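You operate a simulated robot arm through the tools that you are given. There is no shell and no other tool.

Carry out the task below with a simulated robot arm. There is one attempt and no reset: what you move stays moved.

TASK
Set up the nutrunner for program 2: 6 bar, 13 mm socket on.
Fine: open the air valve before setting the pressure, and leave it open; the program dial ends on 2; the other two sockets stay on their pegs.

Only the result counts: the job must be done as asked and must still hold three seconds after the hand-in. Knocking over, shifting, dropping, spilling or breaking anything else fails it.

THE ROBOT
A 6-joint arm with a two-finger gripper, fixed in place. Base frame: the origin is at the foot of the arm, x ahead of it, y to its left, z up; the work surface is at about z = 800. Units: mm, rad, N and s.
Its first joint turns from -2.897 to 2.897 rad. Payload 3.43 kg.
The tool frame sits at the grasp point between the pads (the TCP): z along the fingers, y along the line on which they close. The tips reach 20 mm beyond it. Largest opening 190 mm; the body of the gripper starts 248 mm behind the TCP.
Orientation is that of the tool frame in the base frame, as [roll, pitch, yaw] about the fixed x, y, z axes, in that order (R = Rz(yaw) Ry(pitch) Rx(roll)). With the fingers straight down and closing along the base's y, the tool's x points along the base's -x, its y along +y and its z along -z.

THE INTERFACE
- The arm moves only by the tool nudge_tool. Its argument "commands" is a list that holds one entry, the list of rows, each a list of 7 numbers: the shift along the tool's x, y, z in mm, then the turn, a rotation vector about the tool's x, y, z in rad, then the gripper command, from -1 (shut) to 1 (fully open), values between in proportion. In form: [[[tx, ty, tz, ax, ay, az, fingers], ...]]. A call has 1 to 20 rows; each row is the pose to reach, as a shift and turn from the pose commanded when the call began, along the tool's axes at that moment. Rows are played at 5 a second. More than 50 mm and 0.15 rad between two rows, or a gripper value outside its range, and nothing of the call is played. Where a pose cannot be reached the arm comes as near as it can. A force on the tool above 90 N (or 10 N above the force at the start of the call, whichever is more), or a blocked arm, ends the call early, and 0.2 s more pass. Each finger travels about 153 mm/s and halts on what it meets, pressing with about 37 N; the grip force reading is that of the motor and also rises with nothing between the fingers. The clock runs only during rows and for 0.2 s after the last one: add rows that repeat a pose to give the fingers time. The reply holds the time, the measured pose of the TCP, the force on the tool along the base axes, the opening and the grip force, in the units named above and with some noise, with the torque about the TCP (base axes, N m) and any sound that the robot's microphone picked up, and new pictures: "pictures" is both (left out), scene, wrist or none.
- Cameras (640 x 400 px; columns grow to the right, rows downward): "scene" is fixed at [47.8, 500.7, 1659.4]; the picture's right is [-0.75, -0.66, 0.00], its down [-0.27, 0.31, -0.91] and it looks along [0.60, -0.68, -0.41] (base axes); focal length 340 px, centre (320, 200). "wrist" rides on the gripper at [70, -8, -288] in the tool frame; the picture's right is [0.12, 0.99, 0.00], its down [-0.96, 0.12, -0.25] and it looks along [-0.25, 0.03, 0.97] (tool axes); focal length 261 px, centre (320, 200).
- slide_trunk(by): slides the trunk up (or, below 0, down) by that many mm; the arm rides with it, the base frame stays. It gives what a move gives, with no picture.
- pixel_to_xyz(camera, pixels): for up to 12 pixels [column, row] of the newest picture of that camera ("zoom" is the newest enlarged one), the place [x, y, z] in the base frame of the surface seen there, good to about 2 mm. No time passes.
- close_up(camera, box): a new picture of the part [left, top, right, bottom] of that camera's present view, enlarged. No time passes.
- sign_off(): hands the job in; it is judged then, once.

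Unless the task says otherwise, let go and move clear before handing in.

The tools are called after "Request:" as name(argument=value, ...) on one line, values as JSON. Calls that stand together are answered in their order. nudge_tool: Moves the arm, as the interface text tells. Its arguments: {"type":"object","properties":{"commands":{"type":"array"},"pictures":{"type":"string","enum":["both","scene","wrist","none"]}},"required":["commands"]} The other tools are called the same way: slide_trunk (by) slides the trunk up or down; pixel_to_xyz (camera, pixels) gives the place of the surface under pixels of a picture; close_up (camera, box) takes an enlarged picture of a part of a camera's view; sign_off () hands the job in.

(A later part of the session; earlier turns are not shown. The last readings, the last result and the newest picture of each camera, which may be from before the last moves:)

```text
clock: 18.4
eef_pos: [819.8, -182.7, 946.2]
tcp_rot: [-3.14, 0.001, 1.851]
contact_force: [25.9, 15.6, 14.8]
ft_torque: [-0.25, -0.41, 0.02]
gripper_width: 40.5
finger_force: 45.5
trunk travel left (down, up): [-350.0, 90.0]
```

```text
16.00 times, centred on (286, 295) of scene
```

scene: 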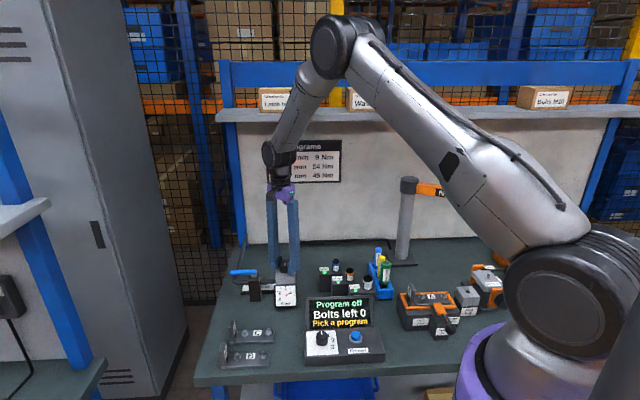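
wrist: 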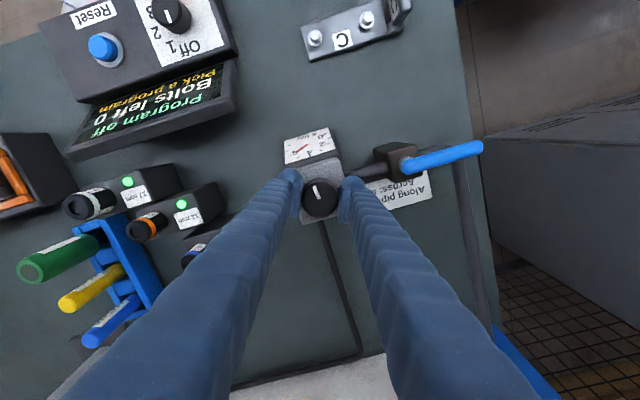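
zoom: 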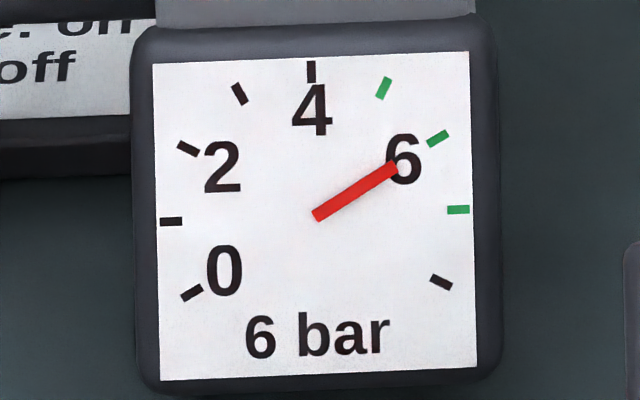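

The needle now points essentially at the 6 tick. I'll open the fingers, lift straight up and re-check the gauge.

Request:
nudge_tool(commands=[[[0, 0, 0, 0, 0, 0, -0.2], [0, 0, 0, 0, 0, 0, -0.2], [0, 0, -30, 0, 0, 0, -0.2], [0, 0, -70, 0, 0, 0, -0.2], [0, 0, -110, 0, 0, 0, -0.2], [0, 0, -150, 0, 0, 0, -0.2], [0, 0, -150, 0, 0, 0, -0.2]]])

Request:
close_up(camera="scene", box=[270, 283, 302, 307])

Request:
close_up(camera="scene", box=[300, 290, 390, 370])

```text
clock: 20.0
eef_pos: [819.9, -181.8, 1098.2]
tcp_rot: [-3.141, 0.0, 1.85]
contact_force: [0.1, 0.0, -1.2]
ft_torque: [0.0, 0.02, 0.03]
gripper_width: 76.1
finger_force: 0.1
trunk travel left (down, up): [-350.0, 90.0]
```

scene: 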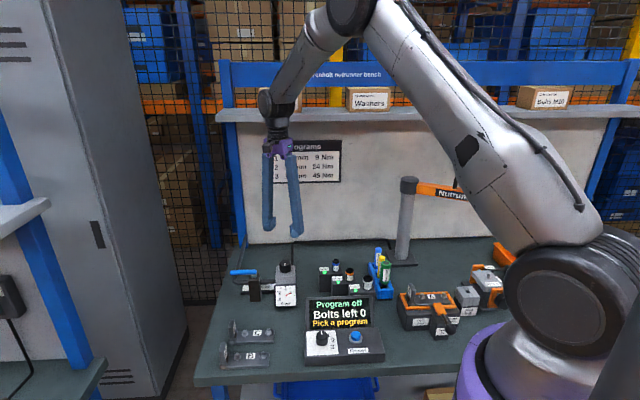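
wrist: 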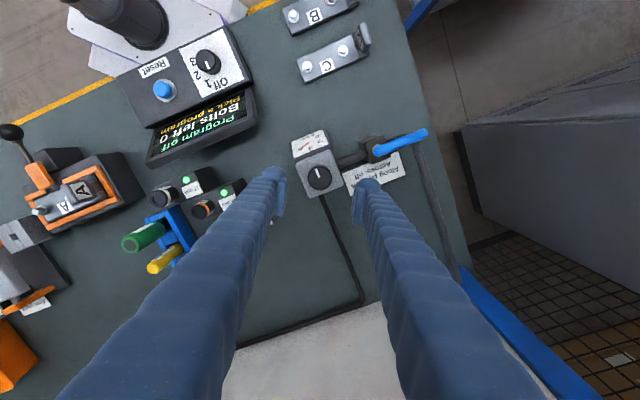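

```text
16.00 times, centred on (286, 295) of scene
```

zoom: 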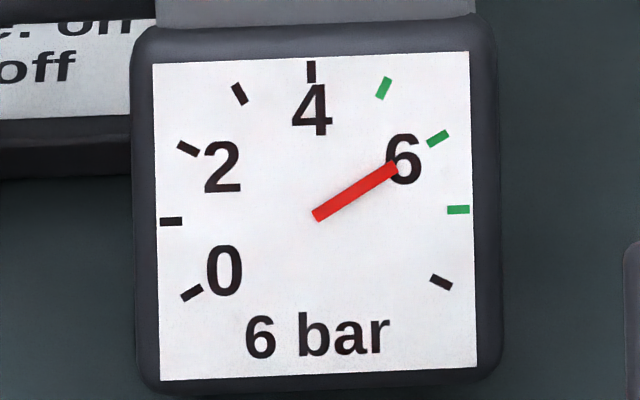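

```text
5.00 times, centred on (345, 330) of scene
```

zoom: 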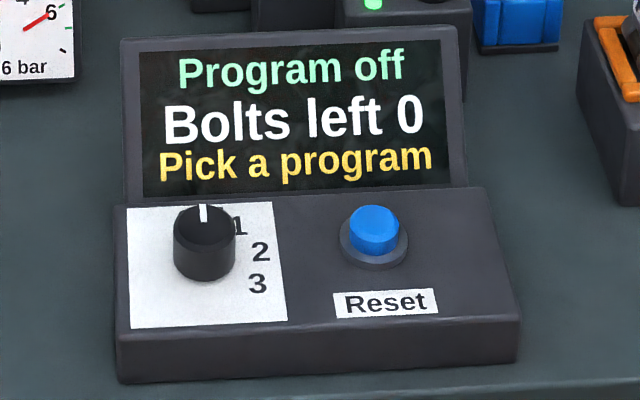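

The gauge holds at 6 after release. Next is the program dial (scene ~(322,337)): I'll move above it while turning the wrist back, and look at it from the top.

Request:
nudge_tool(commands=[[[17.4, -23.6, 0, 0, 0, -0.129, -0.2], [34.8, -47.2, 0, 0, 0, -0.258, -0.2], [52.2, -70.8, 0, 0, 0, -0.387, -0.2], [69.6, -94.4, 0, 0, 0, -0.516, -0.2], [87, -118, 0, 0, 0, -0.645, -0.2], [104.4, -141.6, 0, 0, 0, -0.774, -0.2], [121.8, -165.2, 0, 0, 0, -0.903, -0.2], [139.2, -188.8, 0, 0, 0, -1.032, -0.2], [156.6, -212.4, 0, 0, 0, -1.161, -0.2], [173.9, -236.3, 0, 0, 0, -1.29, -0.2], [173.9, -236.3, 0, 0, 0, -1.29, -0.2]]])

Request:
close_up(camera="wrist", box=[250, 130, 390, 250])

```text
clock: 22.4
eef_pos: [543.6, -80.4, 1097.5]
tcp_rot: [-3.141, -0.002, -3.139]
contact_force: [0.4, 1.0, 0.4]
ft_torque: [-0.01, 0.02, -0.01]
gripper_width: 75.9
finger_force: 0.1
trunk travel left (down, up): [-350.0, 90.0]
```

scene: 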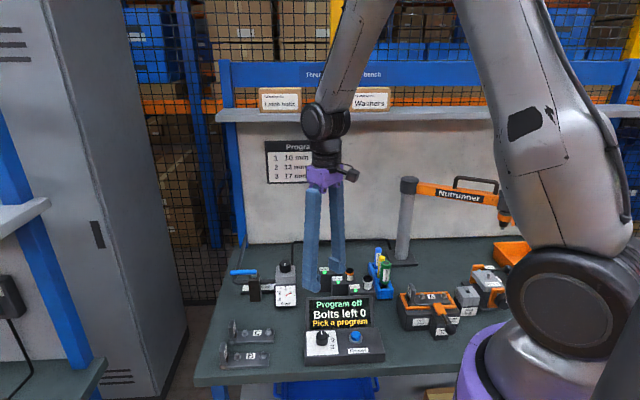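
wrist: 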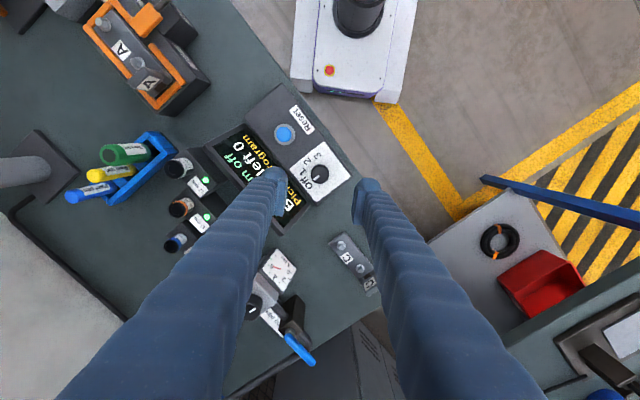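

```text
3.33 times, centred on (320, 190) of wrist
```

zoom: 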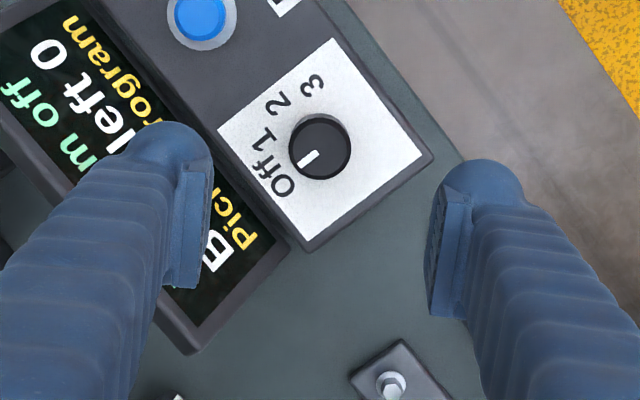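

The top view shows the dial centre at zoom (320,147), with the pointer on Off and labels 1, 2, 3 following clockwise about 40° apart. I'll get exact coordinates.

Request:
pixel_to_xyz(camera="zoom", pixels=[[320, 147], [294, 147], [346, 147], [320, 122], [320, 172], [330, 60], [400, 150], [310, 220], [240, 130], [200, 12], [300, 60], [200, 80]])

```text
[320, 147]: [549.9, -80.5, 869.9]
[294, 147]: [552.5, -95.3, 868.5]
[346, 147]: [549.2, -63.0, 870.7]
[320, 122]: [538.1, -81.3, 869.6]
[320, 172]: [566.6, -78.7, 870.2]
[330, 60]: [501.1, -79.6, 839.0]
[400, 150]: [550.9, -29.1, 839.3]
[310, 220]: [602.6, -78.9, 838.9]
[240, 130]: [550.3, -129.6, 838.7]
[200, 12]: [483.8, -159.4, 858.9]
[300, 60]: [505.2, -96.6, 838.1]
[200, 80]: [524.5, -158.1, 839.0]
```

The panel is flat at z=839 and the knob top is at z=870, centred on (552,-79.5) with a diameter of about 34 mm. I'll narrow the fingers to about 54 mm to stay clear of the screen, go down and grip.

Request:
nudge_tool(commands=[[[-7.5, 1, 45, 0, 0, 0, -0.43], [-7.5, 1, 90, 0, 0, 0, -0.43], [-7.5, 1, 135, 0, 0, 0, -0.43], [-7.5, 1, 170, 0, 0, 0, -0.43], [-7.5, 1, 190, 0, 0, 0, -0.43], [-7.5, 1, 190, 0, 0, 0, -0.43]]])

Request:
close_up(camera="wrist", box=[250, 130, 390, 250])

Request:
close_up(camera="scene", box=[290, 280, 390, 370])

```text
clock: 23.8
eef_pos: [551.1, -79.1, 906.5]
tcp_rot: [-3.141, -0.001, 3.14]
contact_force: [1.0, 0.6, 0.0]
ft_torque: [0.0, -0.02, 0.04]
gripper_width: 54.2
finger_force: 0.0
trunk travel left (down, up): [-350.0, 90.0]
```

scene: 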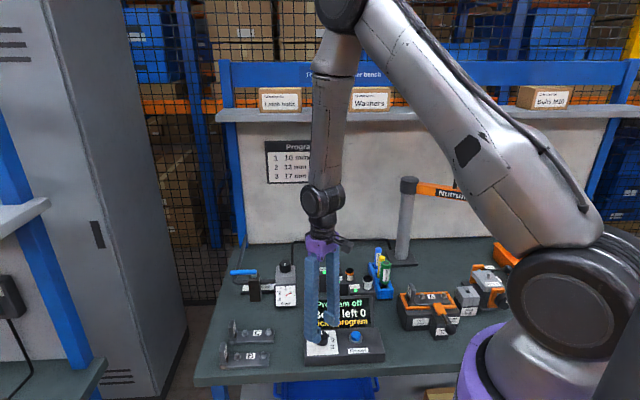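
wrist: 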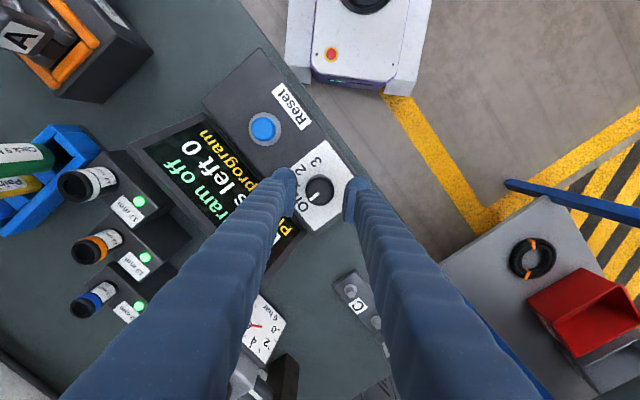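

```text
3.33 times, centred on (320, 190) of wrist
```

zoom: 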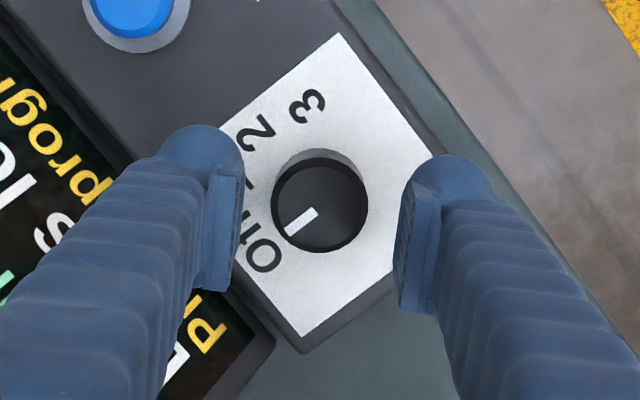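

```text
4.44 times, centred on (340, 325) of scene
```

zoom: 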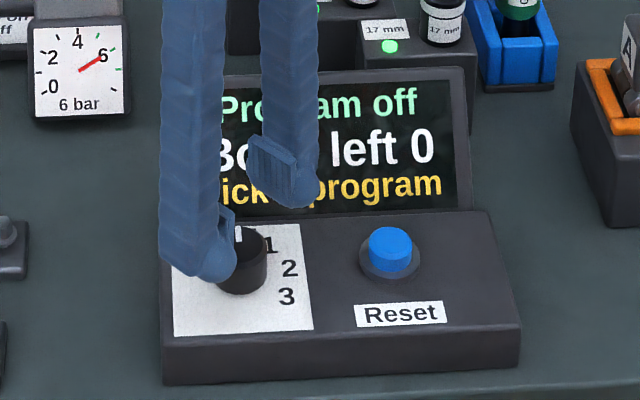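

The knob is centred between the fingers (zoom (320,207)). I'll turn the tool 0.2 rad for more clearance from the screen, go down to TCP z≈864 and close.

Request:
nudge_tool(commands=[[[-0.5, 0, 0, 0, 0, 0.1, -0.43], [-0.5, 0, 0, 0, 0, 0.2, -0.43], [-0.5, 0, 20, 0, 0, 0.2, -0.43], [-0.5, 0, 35, 0, 0, 0.2, -0.43], [-0.5, 0, 42, 0, 0, 0.2, -0.43], [-0.5, 0, 42, 0, 0, 0.2, -0.43], [-0.5, 0, 42, 0, 0, 0.2, -0.7], [-0.5, 0, 42, 0, 0, 0.2, -1]]])

Request:
close_up(camera="scene", box=[290, 280, 390, 370])

```text
clock: 25.6
eef_pos: [553.5, -78.8, 864.3]
tcp_rot: [-3.141, 0.0, 2.941]
contact_force: [-1.5, -6.7, 1.4]
ft_torque: [-0.06, 0.0, 0.01]
gripper_width: 36.6
finger_force: 44.6
trunk travel left (down, up): [-350.0, 90.0]
```

scene: 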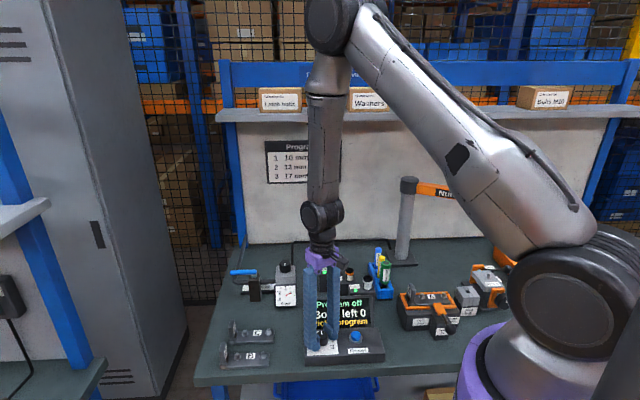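
wrist: 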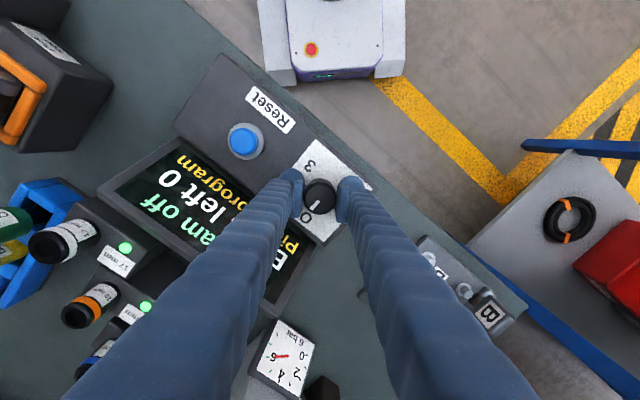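

```text
4.44 times, centred on (340, 325) of scene
```

zoom: 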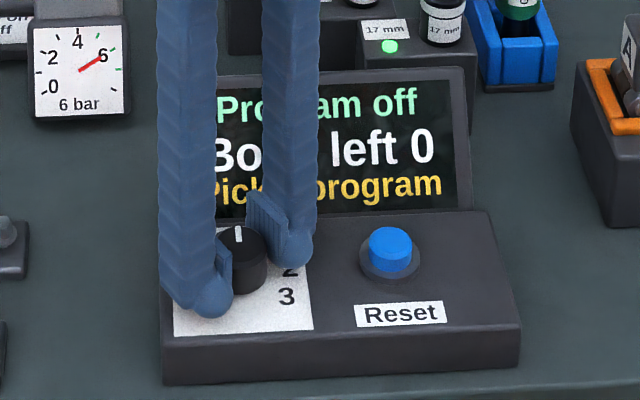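

The dial is gripped at 36.6 mm. I'll turn it clockwise 0.7 rad first and read the display.

Request:
nudge_tool(commands=[[[0, 0, 0, 0, 0, 0.1, -1], [0, 0, 0, 0, 0, 0.2, -1], [0, 0, 0, 0, 0, 0.3, -1], [0, 0, 0, 0, 0, 0.4, -1], [0, 0, 0, 0, 0, 0.5, -1], [0, 0, 0, 0, 0, 0.6, -1], [0, 0, 0, 0, 0, 0.7, -1], [0, 0, 0, 0, 0, 0.7, -1]]])

Request:
close_up(camera="scene", box=[290, 280, 390, 370])

Request:
close_up(camera="wrist", box=[250, 110, 390, 250])

```text
clock: 27.4
eef_pos: [552.5, -78.7, 864.8]
tcp_rot: [-3.139, -0.001, 2.242]
contact_force: [5.7, 21.1, 6.6]
ft_torque: [0.25, 0.01, 0.03]
gripper_width: 36.9
finger_force: 45.0
trunk travel left (down, up): [-350.0, 90.0]
```

scene: 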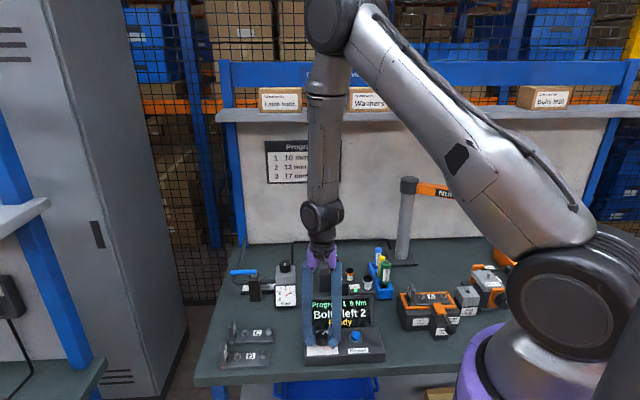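
wrist: 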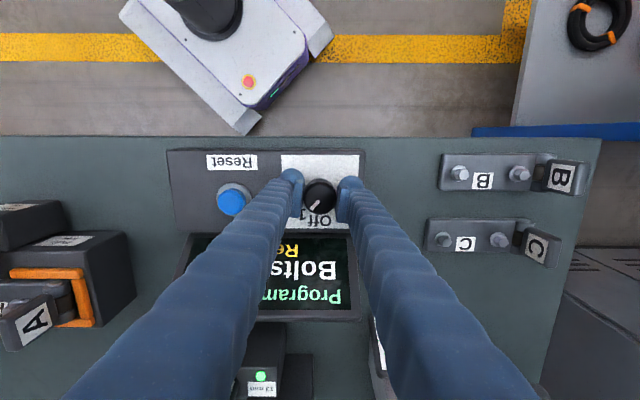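

```text
4.44 times, centred on (340, 325) of scene
```

zoom: 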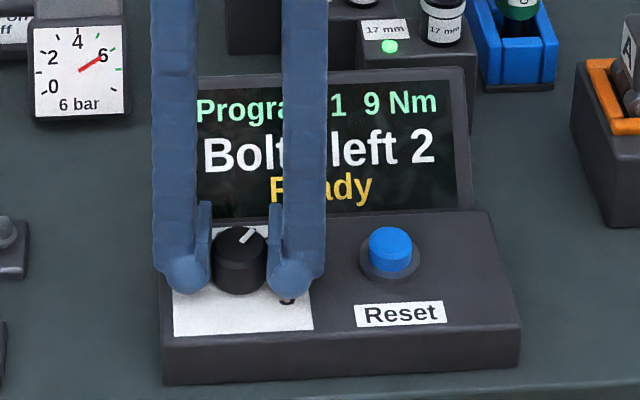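

```text
2.86 times, centred on (320, 180) of wrist
```

zoom: 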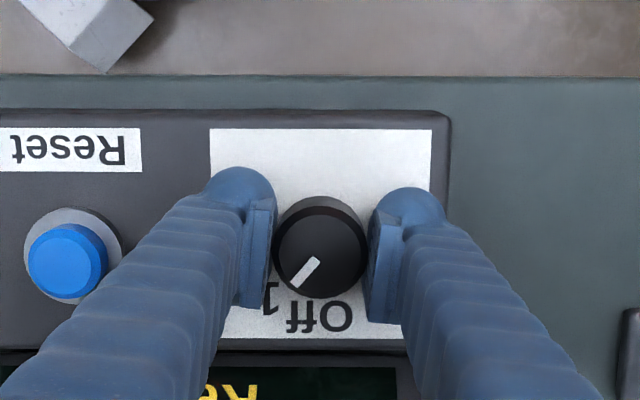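

The display shows Program 1, 9 Nm, so 0.7 rad is one step. I'll turn another 0.7 rad for program 2.

Request:
nudge_tool(commands=[[[0, 0, 0, 0, 0, 0.1, -1], [0, 0, 0, 0, 0, 0.2, -1], [0, 0, 0, 0, 0, 0.3, -1], [0, 0, 0, 0, 0, 0.4, -1], [0, 0, 0, 0, 0, 0.5, -1], [0, 0, 0, 0, 0, 0.6, -1], [0, 0, 0, 0, 0, 0.7, -1], [0, 0, 0, 0, 0, 0.7, -1]]])

Request:
close_up(camera="scene", box=[290, 280, 390, 370])

Request:
close_up(camera="wrist", box=[250, 110, 390, 250])

```text
clock: 29.2
eef_pos: [553.3, -78.3, 864.5]
tcp_rot: [-3.142, 0.001, 1.54]
contact_force: [8.6, 22.1, -3.4]
ft_torque: [0.22, -0.07, 0.01]
gripper_width: 36.9
finger_force: 45.3
trunk travel left (down, up): [-350.0, 90.0]
```

scene: 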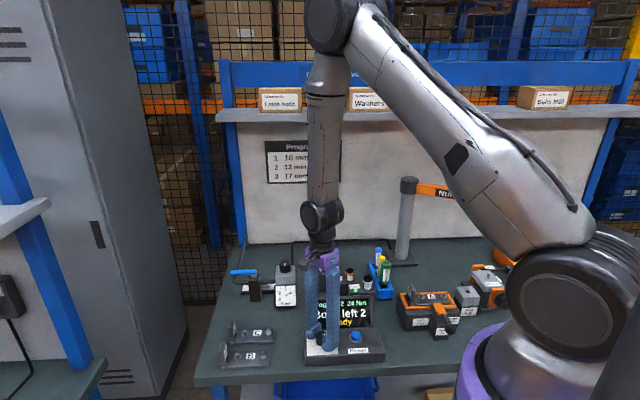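
wrist: 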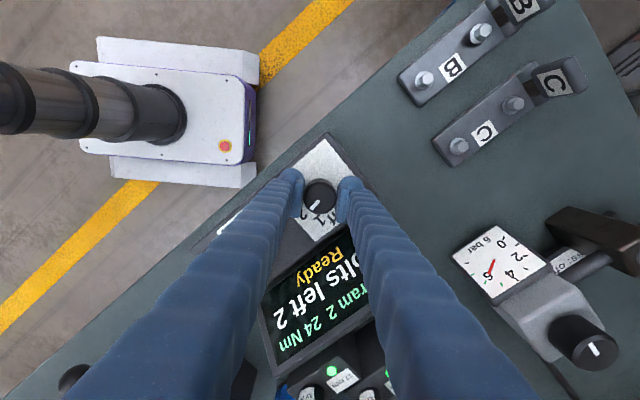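

```text
4.44 times, centred on (340, 325) of scene
```

zoom: 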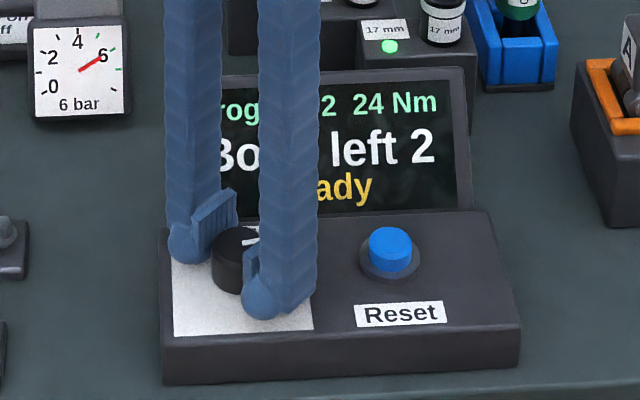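

```text
2.86 times, centred on (320, 180) of wrist
```

zoom: 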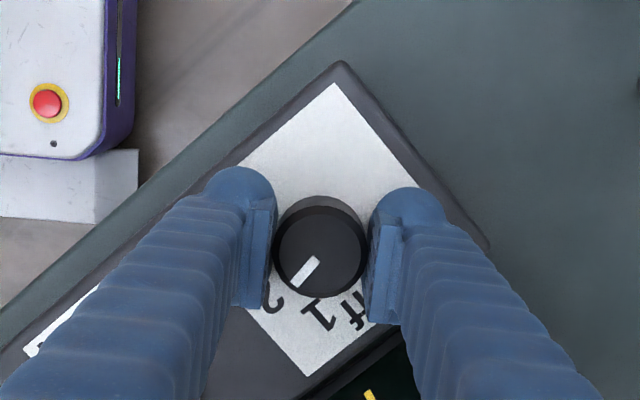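

The display shows Program 2, 24 Nm, Ready, and the gauge still reads 6 bar. I'll open slightly, lift off and check that it holds.

Request:
nudge_tool(commands=[[[0, 0, 0, 0, 0, 0, -0.5], [0, 0, 0, 0, 0, 0, -0.5], [0, 0, 0, 0, 0, 0, -0.5], [0, 0, -30, 0, 0, 0, -0.5], [0, 0, -70, 0, 0, 0, -0.5], [0, 0, -115, 0, 0, 0, -0.5], [0, 0, -160, 0, 0, 0, -0.5], [0, 0, -200, 0, 0, 0, -0.5], [0, 0, -235, 0, 0, 0, -0.5]]])

Request:
close_up(camera="scene", box=[290, 280, 390, 370])

Request:
close_up(camera="wrist", box=[250, 110, 390, 250])

```text
clock: 31.2
eef_pos: [550.1, -80.4, 1100.3]
tcp_rot: [3.141, 0.0, 1.542]
contact_force: [-0.9, 0.0, 0.8]
ft_torque: [0.01, -0.06, -0.01]
gripper_width: 47.4
finger_force: 0.1
trunk travel left (down, up): [-350.0, 90.0]
```

scene: 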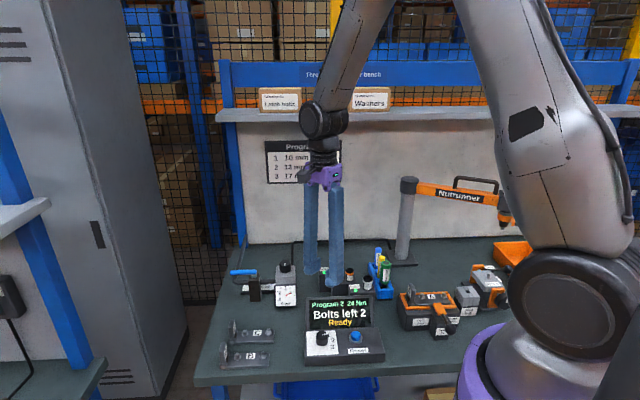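
wrist: 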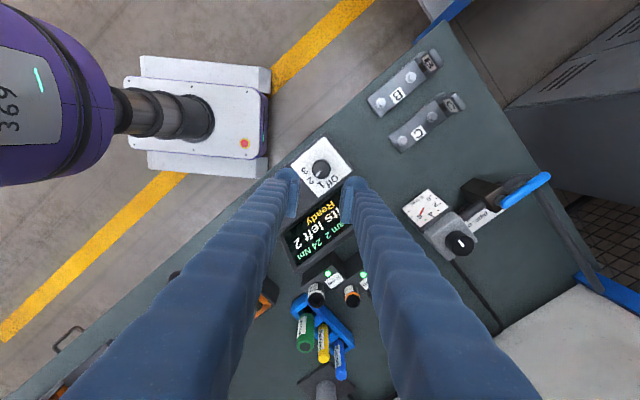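

```text
4.44 times, centred on (340, 325) of scene
```

zoom: 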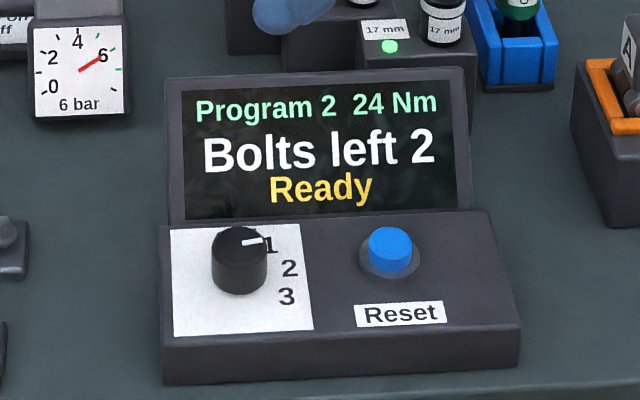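

```text
2.86 times, centred on (320, 180) of wrist
```

zoom: 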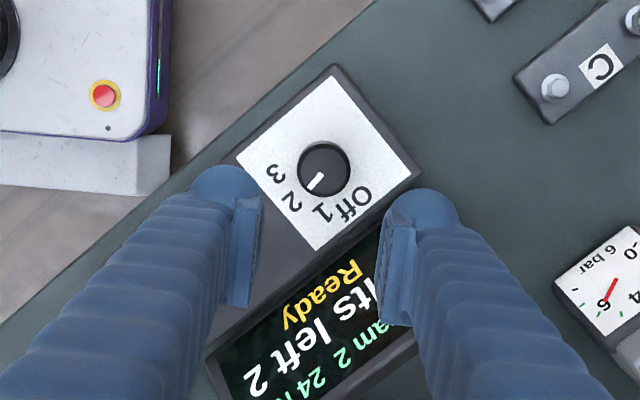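

The dial rests on 2 and the display shows Program 2, 24 Nm. Now the nutrunner: I'll raise the arm and move over its head at about (270,-775) with open fingers to study how it works.

Request:
nudge_tool(commands=[[[-39, -13.7, -20, 0, 0, 0, 1], [-78, -27.3, -40, 0, 0, 0, 1], [-117, -41, -60, 0, 0, 0, 1], [-156, -54.7, -80, 0, 0, 0, 1], [-195, -68.3, -100, 0, 0, 0, 1], [-234, -82, -120, 0, 0, 0, 1], [-273, -95.7, -140, 0, 0, 0, 1], [-312, -109.3, -160, 0, 0, 0, 1], [-351, -123, -180, 0, 0, 0, 1], [-390, -136.7, -200, 0, 0, 0, 1], [-429, -150.3, -220, 0, 0, 0, 1], [-468, -164, -240, 0, 0, 0, 1], [-507, -177.7, -260, 0, 0, 0, 1], [-546, -191.3, -280, 0, 0, 0, 1], [-586, -205, -301, 0, 0, 0, 1], [-586, -205, -301, 0, 0, 0, 1]]])

Request:
close_up(camera="scene", box=[470, 150, 550, 250])

Request:
close_up(camera="wrist", box=[220, 180, 420, 300])

```text
clock: 34.6
eef_pos: [329.6, -661.9, 1399.0]
tcp_rot: [3.141, -0.001, 1.541]
contact_force: [-0.4, 0.0, 0.1]
ft_torque: [-0.01, 0.03, 0.01]
gripper_width: 190.0
finger_force: 0.1
trunk travel left (down, up): [-350.0, 90.0]
```

scene: 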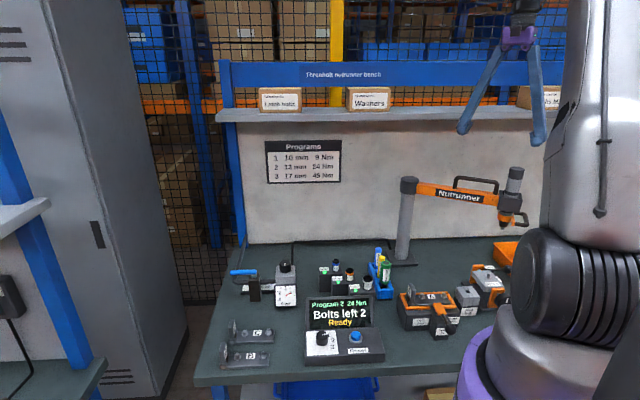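
wrist: 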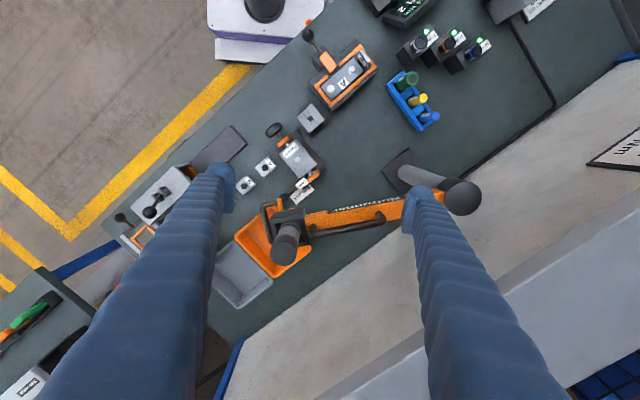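

```text
4.00 times, centred on (510, 200) of scene
```

zoom: 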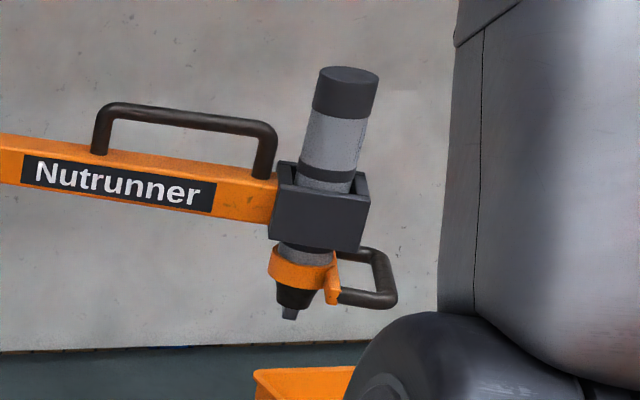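

```text
3.20 times, centred on (320, 240) of wrist
```

zoom: 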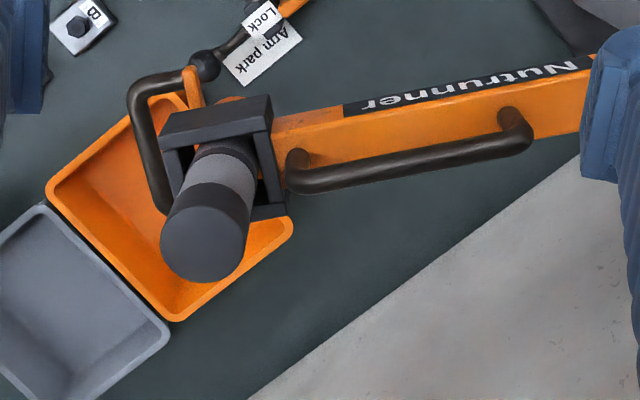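

The head is a cylinder running through a square frame, with a D-handle low on one side and a U-handle on the beam. I'll measure the parts from both cameras.

Request:
pixel_to_xyz(camera="zoom", pixels=[[205, 235], [200, 275], [235, 215], [170, 140], [265, 108], [280, 205], [132, 105], [160, 185], [300, 175], [410, 165], [520, 140], [192, 85]])

Request:
pixel_to_xyz(camera="scene", pixels=[[517, 168], [514, 180], [512, 195], [505, 202], [518, 205], [507, 216], [507, 223], [503, 227], [524, 222], [521, 213], [511, 221], [498, 192]])

```text
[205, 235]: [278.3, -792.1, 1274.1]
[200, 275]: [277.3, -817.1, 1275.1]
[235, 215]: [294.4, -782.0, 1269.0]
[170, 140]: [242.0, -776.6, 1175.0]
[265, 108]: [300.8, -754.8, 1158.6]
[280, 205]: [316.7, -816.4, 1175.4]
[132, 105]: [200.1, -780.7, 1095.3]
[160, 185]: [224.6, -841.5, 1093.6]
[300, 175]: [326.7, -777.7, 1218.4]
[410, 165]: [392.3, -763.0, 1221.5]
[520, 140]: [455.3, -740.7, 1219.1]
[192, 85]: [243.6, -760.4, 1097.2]
```

```text
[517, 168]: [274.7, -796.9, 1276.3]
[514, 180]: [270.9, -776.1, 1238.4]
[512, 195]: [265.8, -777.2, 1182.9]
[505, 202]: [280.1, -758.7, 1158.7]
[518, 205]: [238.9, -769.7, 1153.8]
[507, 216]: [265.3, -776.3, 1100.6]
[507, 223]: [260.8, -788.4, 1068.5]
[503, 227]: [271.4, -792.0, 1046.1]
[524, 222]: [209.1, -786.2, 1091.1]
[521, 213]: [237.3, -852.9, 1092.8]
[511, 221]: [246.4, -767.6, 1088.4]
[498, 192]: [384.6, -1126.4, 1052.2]
```

The cylinder axis is near (277,-795), with its top at z≈1275 and the drive tip around z≈1045. Next I'll pin down the column centre and the sockets to compare radii.

Request:
pixel_to_xyz(camera="wrist", pixels=[[462, 197], [446, 197], [479, 197], [462, 182], [462, 213], [449, 44], [420, 43], [472, 48], [400, 165], [415, 175], [425, 182]])

Request:
close_up(camera="wrist", box=[380, 10, 520, 100])

```text
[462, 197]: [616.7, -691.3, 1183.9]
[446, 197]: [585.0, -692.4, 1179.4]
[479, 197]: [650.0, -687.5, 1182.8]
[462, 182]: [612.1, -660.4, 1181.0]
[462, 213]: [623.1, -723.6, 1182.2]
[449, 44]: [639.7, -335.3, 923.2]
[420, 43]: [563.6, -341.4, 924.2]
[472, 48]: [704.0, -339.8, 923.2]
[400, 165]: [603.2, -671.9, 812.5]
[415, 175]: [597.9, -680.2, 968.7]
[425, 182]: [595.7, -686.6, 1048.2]
```

```text
4.44 times, centred on (450, 55) of wrist
```

zoom: 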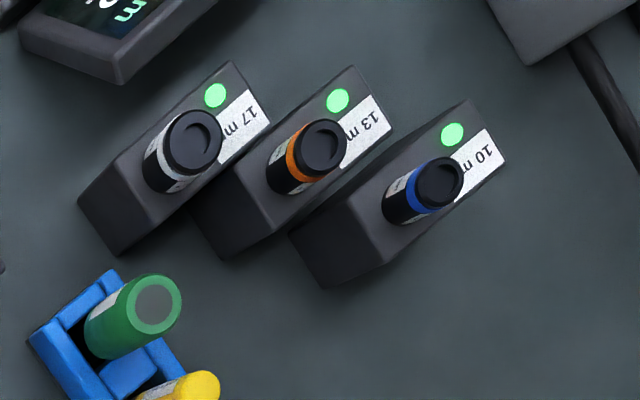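

The column centre is (617.5,-691.5), so the spindle radius is about 356 mm. I'll measure the socket tops more exactly from this zoom.

Request:
pixel_to_xyz(camera="zoom", pixels=[[296, 150], [344, 146], [320, 124], [318, 174], [170, 148], [218, 138], [190, 114], [192, 172], [417, 190], [460, 180], [440, 162], [436, 207]])

Request:
close_up(camera="scene", box=[320, 252, 380, 297])

```text
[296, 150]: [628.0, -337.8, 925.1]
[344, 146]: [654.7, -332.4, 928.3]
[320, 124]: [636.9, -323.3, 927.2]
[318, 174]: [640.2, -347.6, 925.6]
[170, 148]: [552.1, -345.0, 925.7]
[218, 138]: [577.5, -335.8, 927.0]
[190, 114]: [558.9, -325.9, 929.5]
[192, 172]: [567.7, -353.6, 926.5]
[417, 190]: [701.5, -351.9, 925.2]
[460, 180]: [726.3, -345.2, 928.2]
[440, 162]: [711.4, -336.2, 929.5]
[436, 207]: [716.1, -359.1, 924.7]
```

```text
8.89 times, centred on (350, 274) of scene
```

zoom: 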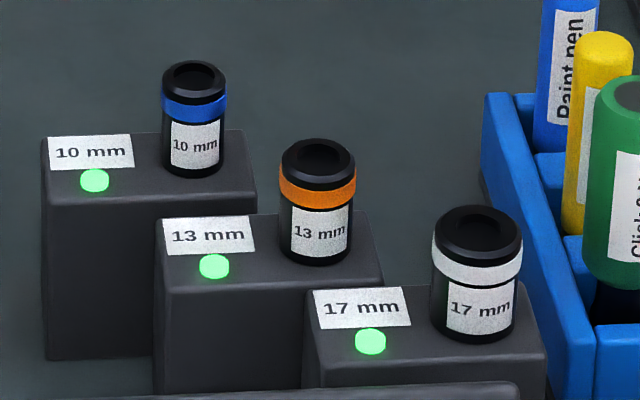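

All three sockets lie on the same 356 mm arc as the spindle, so the bench is built for swinging the nutrunner over a socket and lowering it. I'll refine the cap position and look at the head from another side before gripping.

Request:
close_up(camera="wrist", box=[240, 190, 320, 290])

Request:
close_up(camera="scene", box=[490, 160, 535, 235])

```text
4.00 times, centred on (280, 240) of wrist
```

zoom: 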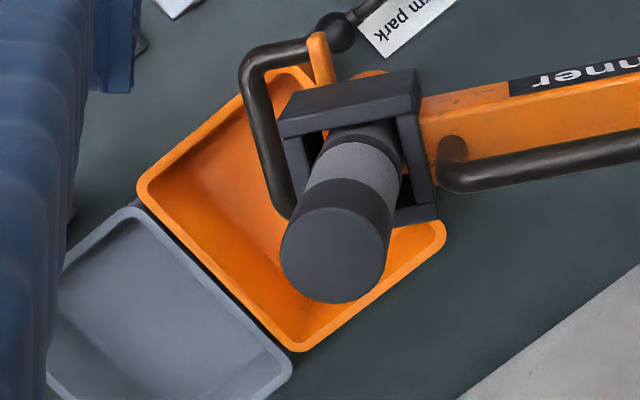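

```text
5.33 times, centred on (512, 198) of scene
```

zoom: 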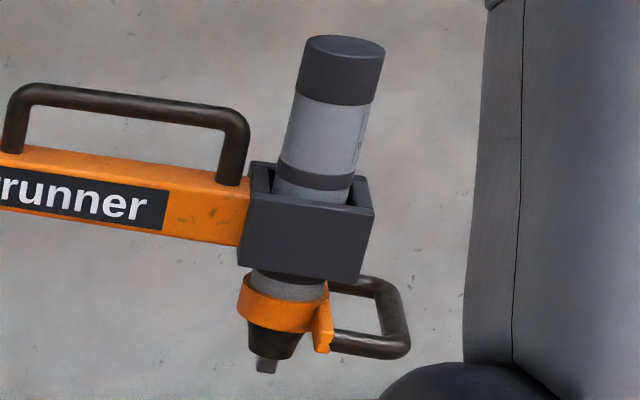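

Request:
pixel_to_xyz(camera="wrist", pixels=[[284, 254], [273, 254], [295, 254], [284, 243], [284, 264], [277, 247], [291, 261], [291, 247], [277, 261]])

Request:
pixel_to_xyz(camera="zoom", pixels=[[345, 45], [265, 367], [285, 310], [375, 60], [335, 140], [300, 185], [255, 185], [300, 225], [240, 280], [325, 340], [400, 310], [365, 290]])

```text
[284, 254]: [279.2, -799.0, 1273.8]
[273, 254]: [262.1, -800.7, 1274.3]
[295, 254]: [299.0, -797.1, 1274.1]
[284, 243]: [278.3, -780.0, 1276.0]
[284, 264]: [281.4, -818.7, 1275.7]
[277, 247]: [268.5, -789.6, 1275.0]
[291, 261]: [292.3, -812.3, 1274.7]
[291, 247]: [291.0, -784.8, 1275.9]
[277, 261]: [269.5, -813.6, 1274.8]
```

```text
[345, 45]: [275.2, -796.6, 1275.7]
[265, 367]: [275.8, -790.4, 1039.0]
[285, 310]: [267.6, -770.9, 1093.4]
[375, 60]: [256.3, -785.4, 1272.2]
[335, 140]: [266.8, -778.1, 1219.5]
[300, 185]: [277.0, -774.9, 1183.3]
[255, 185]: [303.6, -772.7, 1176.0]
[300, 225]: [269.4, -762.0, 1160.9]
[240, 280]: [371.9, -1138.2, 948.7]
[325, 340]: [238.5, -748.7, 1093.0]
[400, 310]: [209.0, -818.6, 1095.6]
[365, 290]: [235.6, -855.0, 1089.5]
```

The cap is about 44 mm across, centred on (279,-799) with its top at z=1274, and the drive tip is near z=1038. I'll move above it and turn so the fingers close roughly along the swing direction.

Request:
nudge_tool(commands=[[[-15.7, -5.3, 6.1, 0, 0, -0.139, 0.05], [-31.4, -10.6, 12.2, 0, 0, -0.278, 0.05], [-47.1, -15.9, 18.3, 0, 0, -0.417, 0.05], [-62.8, -21.2, 24.4, 0, 0, -0.556, 0.05], [-78.5, -26.5, 30.5, 0, 0, -0.695, 0.05], [-94.2, -31.8, 36.6, 0, 0, -0.834, 0.05], [-109.9, -37.1, 42.7, 0, 0, -0.973, 0.05], [-125.6, -42.4, 48.8, 0, 0, -1.112, 0.05], [-141.2, -47.8, 55, 0, 0, -1.25, 0.05], [-141.2, -47.8, 55, 0, 0, -1.25, 0.05]]])

Request:
close_up(camera="wrist", box=[220, 130, 420, 270])

```text
clock: 36.8
eef_pos: [278.7, -800.7, 1346.3]
tcp_rot: [3.141, 0.0, 2.793]
contact_force: [-0.1, 0.2, 0.3]
ft_torque: [-0.01, -0.03, -0.02]
gripper_width: 100.1
finger_force: 0.0
trunk travel left (down, up): [-350.0, 90.0]
```

scene: 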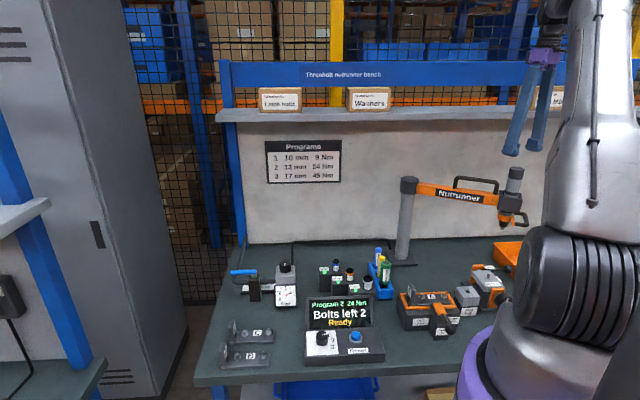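
wrist: 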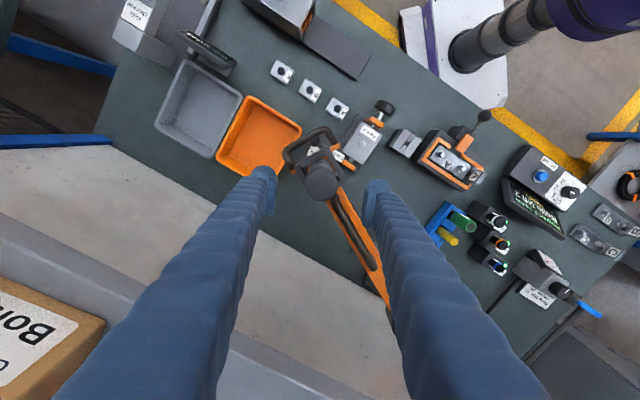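

```text
2.86 times, centred on (320, 200) of wrist
```

zoom: 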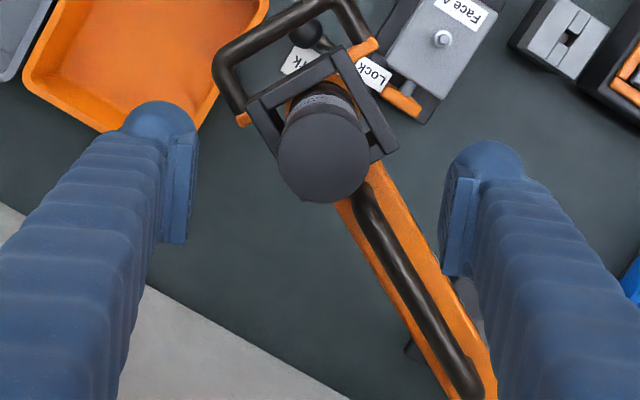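

The cap sits between the fingers near wrist (321,184). I'll confirm its position from this view before going down.

Request:
pixel_to_xyz(camera="wrist", pixels=[[321, 184], [308, 184], [334, 184], [321, 172], [321, 197]])

```text
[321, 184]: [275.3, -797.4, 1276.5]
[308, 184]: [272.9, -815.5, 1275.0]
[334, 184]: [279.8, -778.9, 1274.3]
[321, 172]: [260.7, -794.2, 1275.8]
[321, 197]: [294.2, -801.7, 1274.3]
```

The cap centre is at about (277,-798). I'll correct by a couple of mm, go down to TCP z≈1250 and close on the cylinder.

Request:
nudge_tool(commands=[[[2.3, 1.8, 30, 0, 0, 0, 0.05], [2.3, 1.8, 60, 0, 0, 0, 0.05], [2.3, 1.8, 85, 0, 0, 0, 0.05], [2.3, 1.8, 95, 0, 0, 0, 0.05], [2.3, 1.8, 95, 0, 0, 0, -0.2], [2.3, 1.8, 95, 0, 0, 0, -0.6], [2.3, 1.8, 95, 0, 0, 0, -0.6]]])

Request:
close_up(camera="wrist", box=[220, 110, 420, 250])

Request:
close_up(camera="scene", box=[470, 130, 550, 240])

```text
clock: 38.4
eef_pos: [275.4, -796.9, 1249.4]
tcp_rot: [-3.139, -0.001, 2.79]
contact_force: [-1.0, 0.0, -0.9]
ft_torque: [-0.02, 0.02, -0.06]
gripper_width: 43.7
finger_force: 45.4
trunk travel left (down, up): [-350.0, 90.0]
```

scene: 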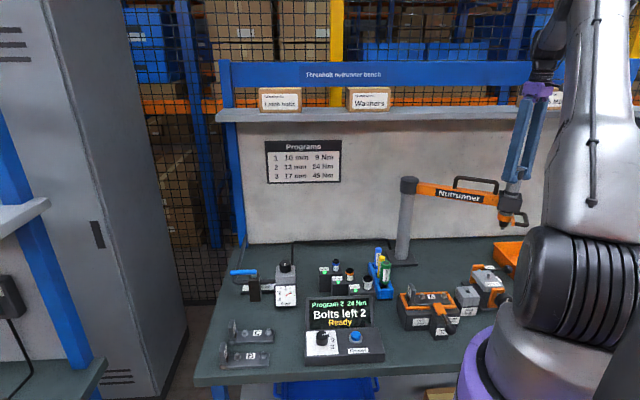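
wrist: 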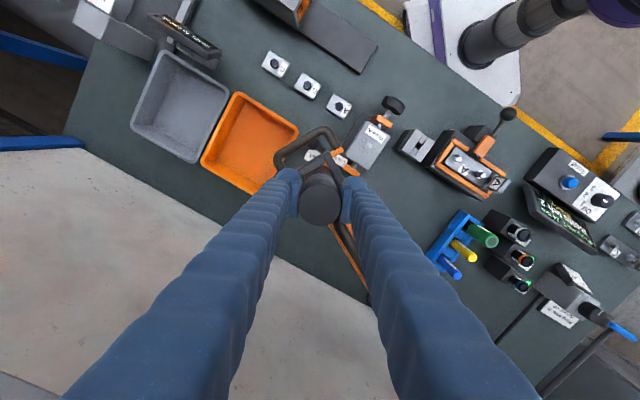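

```text
2.86 times, centred on (320, 180) of wrist
```

zoom: 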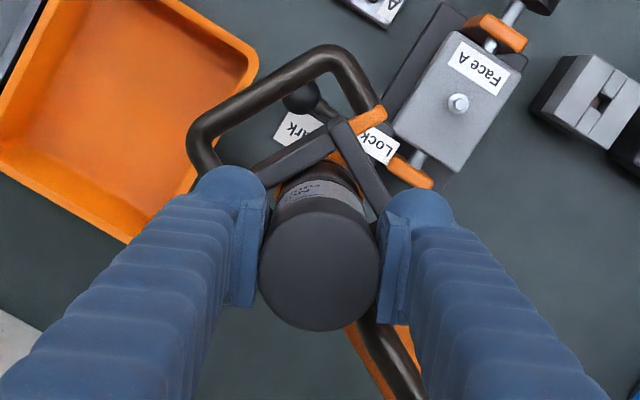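

```text
3.64 times, centred on (510, 185) of scene
```

zoom: 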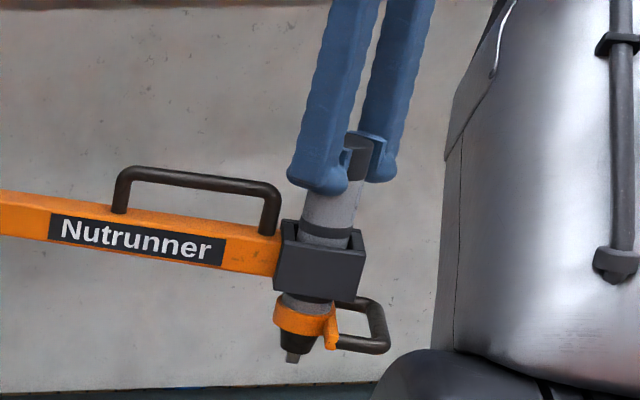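

The cylinder is gripped at 43.7 mm, with TCP at about (277,-797). I'll test a small 10° swing of the arm toward the operator side and read the forces.

Request:
nudge_tool(commands=[[[7.5, 9.9, 0, 0, 0, 0.022, -0.7], [14.4, 20.2, 0, 0, 0, 0.044, -0.7], [21.1, 30.7, 0, 0, 0, 0.066, -0.7], [27.4, 41.4, 0, 0, 0, 0.088, -0.7], [33.2, 52.4, 0, 0, 0, 0.11, -0.7]]])

Request:
close_up(camera="wrist", box=[220, 110, 420, 250])

```text
clock: 39.6
eef_pos: [262.3, -737.4, 1250.3]
tcp_rot: [3.14, -0.001, 2.68]
contact_force: [-6.4, 0.6, 2.2]
ft_torque: [-0.31, -0.18, 0.15]
gripper_width: 43.5
finger_force: 44.9
trunk travel left (down, up): [-350.0, 90.0]
```

scene: 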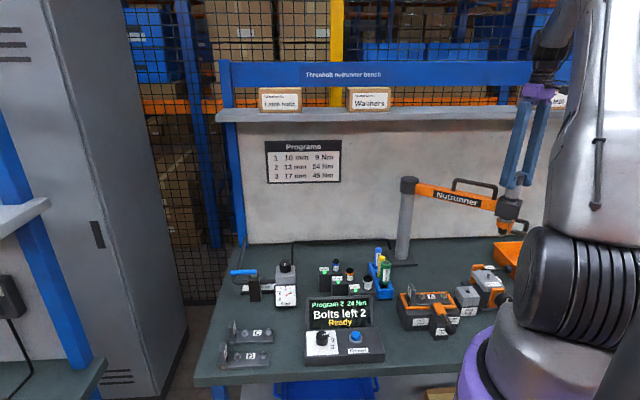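
wrist: 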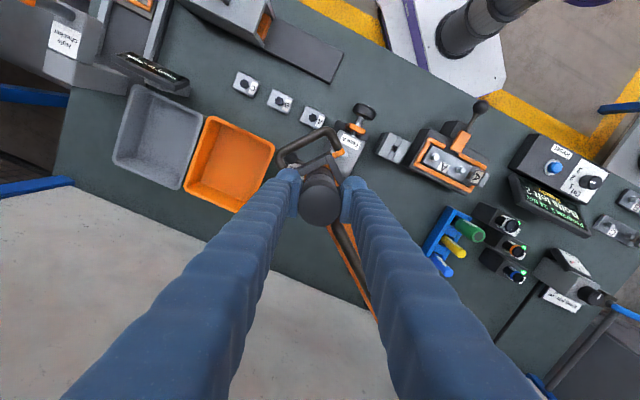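

```text
2.86 times, centred on (320, 180) of wrist
```

zoom: 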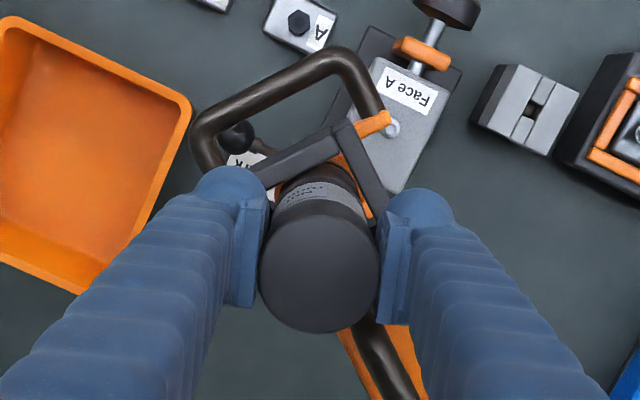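

The arm swings freely, with only about 6 N on the tool. I'll check the heights of objects below the swing path before continuing.

Request:
pixel_to_xyz(camera="wrist", pixels=[[350, 145], [363, 111], [481, 105], [472, 236], [462, 250], [445, 265], [537, 205], [391, 147], [430, 155], [560, 230], [330, 195], [301, 160]])

```text
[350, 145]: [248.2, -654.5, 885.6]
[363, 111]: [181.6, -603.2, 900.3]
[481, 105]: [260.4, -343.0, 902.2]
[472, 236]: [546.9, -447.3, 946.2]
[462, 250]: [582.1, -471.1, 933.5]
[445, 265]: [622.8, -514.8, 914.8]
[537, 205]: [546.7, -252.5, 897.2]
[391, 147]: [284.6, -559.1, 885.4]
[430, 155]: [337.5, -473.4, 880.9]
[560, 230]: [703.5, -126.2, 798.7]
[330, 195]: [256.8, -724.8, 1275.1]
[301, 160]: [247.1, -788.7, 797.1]
```

Everything below is under z=950 while the drive tip is at z≈1038, so the way is clear. I'll continue the swing by 52° along the arc.

Request:
nudge_tool(commands=[[[13.1, 21.2, 0, 0, 0, 0.044, -0.7], [24.5, 43.2, 0, 0, 0, 0.088, -0.7], [34.4, 66.0, 0, 0, 0, 0.132, -0.7], [42.7, 89.4, 0, 0, 0, 0.176, -0.7], [49.4, 113.4, 0, 0, 0, 0.22, -0.7], [54.3, 137.7, 0, 0, 0, 0.264, -0.7], [57.5, 162.3, 0, 0, 0, 0.308, -0.7], [59.1, 187.1, 0, 0, 0, 0.352, -0.7], [58.8, 212.0, 0, 0, 0, 0.396, -0.7], [56.9, 236.8, 0, 0, 0, 0.44, -0.7], [53.2, 261.3, 0, 0, 0, 0.484, -0.7], [47.9, 285.6, 0, 0, 0, 0.528, -0.7], [40.8, 309.5, 0, 0, 0, 0.572, -0.7]]])

Request:
close_up(camera="wrist", box=[220, 110, 420, 250])

```text
clock: 42.4
eef_pos: [364.8, -440.9, 1251.2]
tcp_rot: [-3.141, 0.001, 2.109]
contact_force: [0.0, 3.8, 3.4]
ft_torque: [-0.48, 0.47, 0.88]
gripper_width: 43.6
finger_force: 45.2
trunk travel left (down, up): [-350.0, 90.0]
```

scene: 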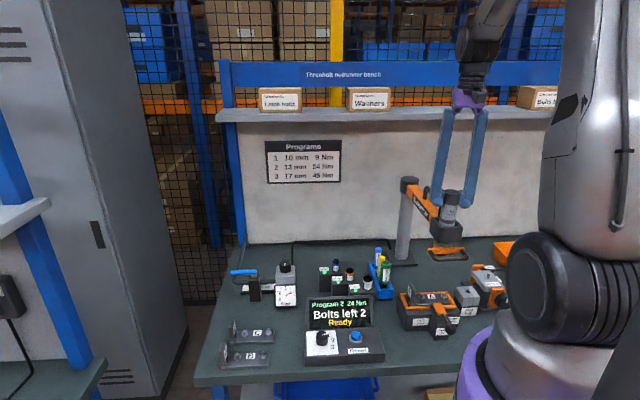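
wrist: 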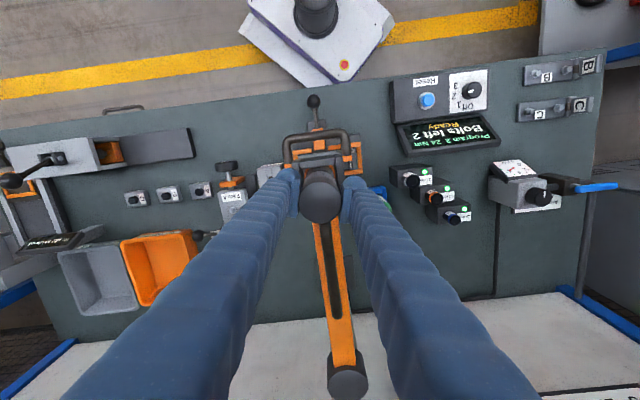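

```text
2.86 times, centred on (320, 180) of wrist
```

zoom: 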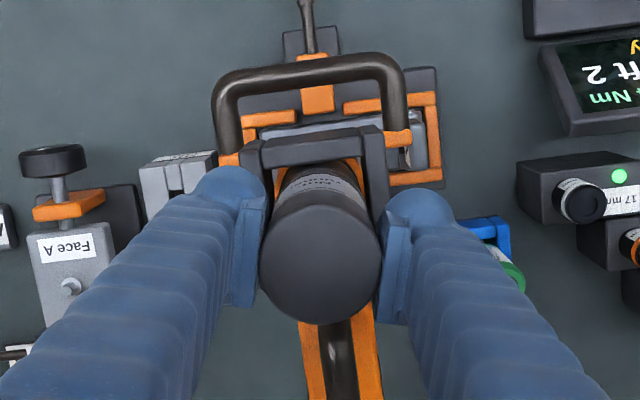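

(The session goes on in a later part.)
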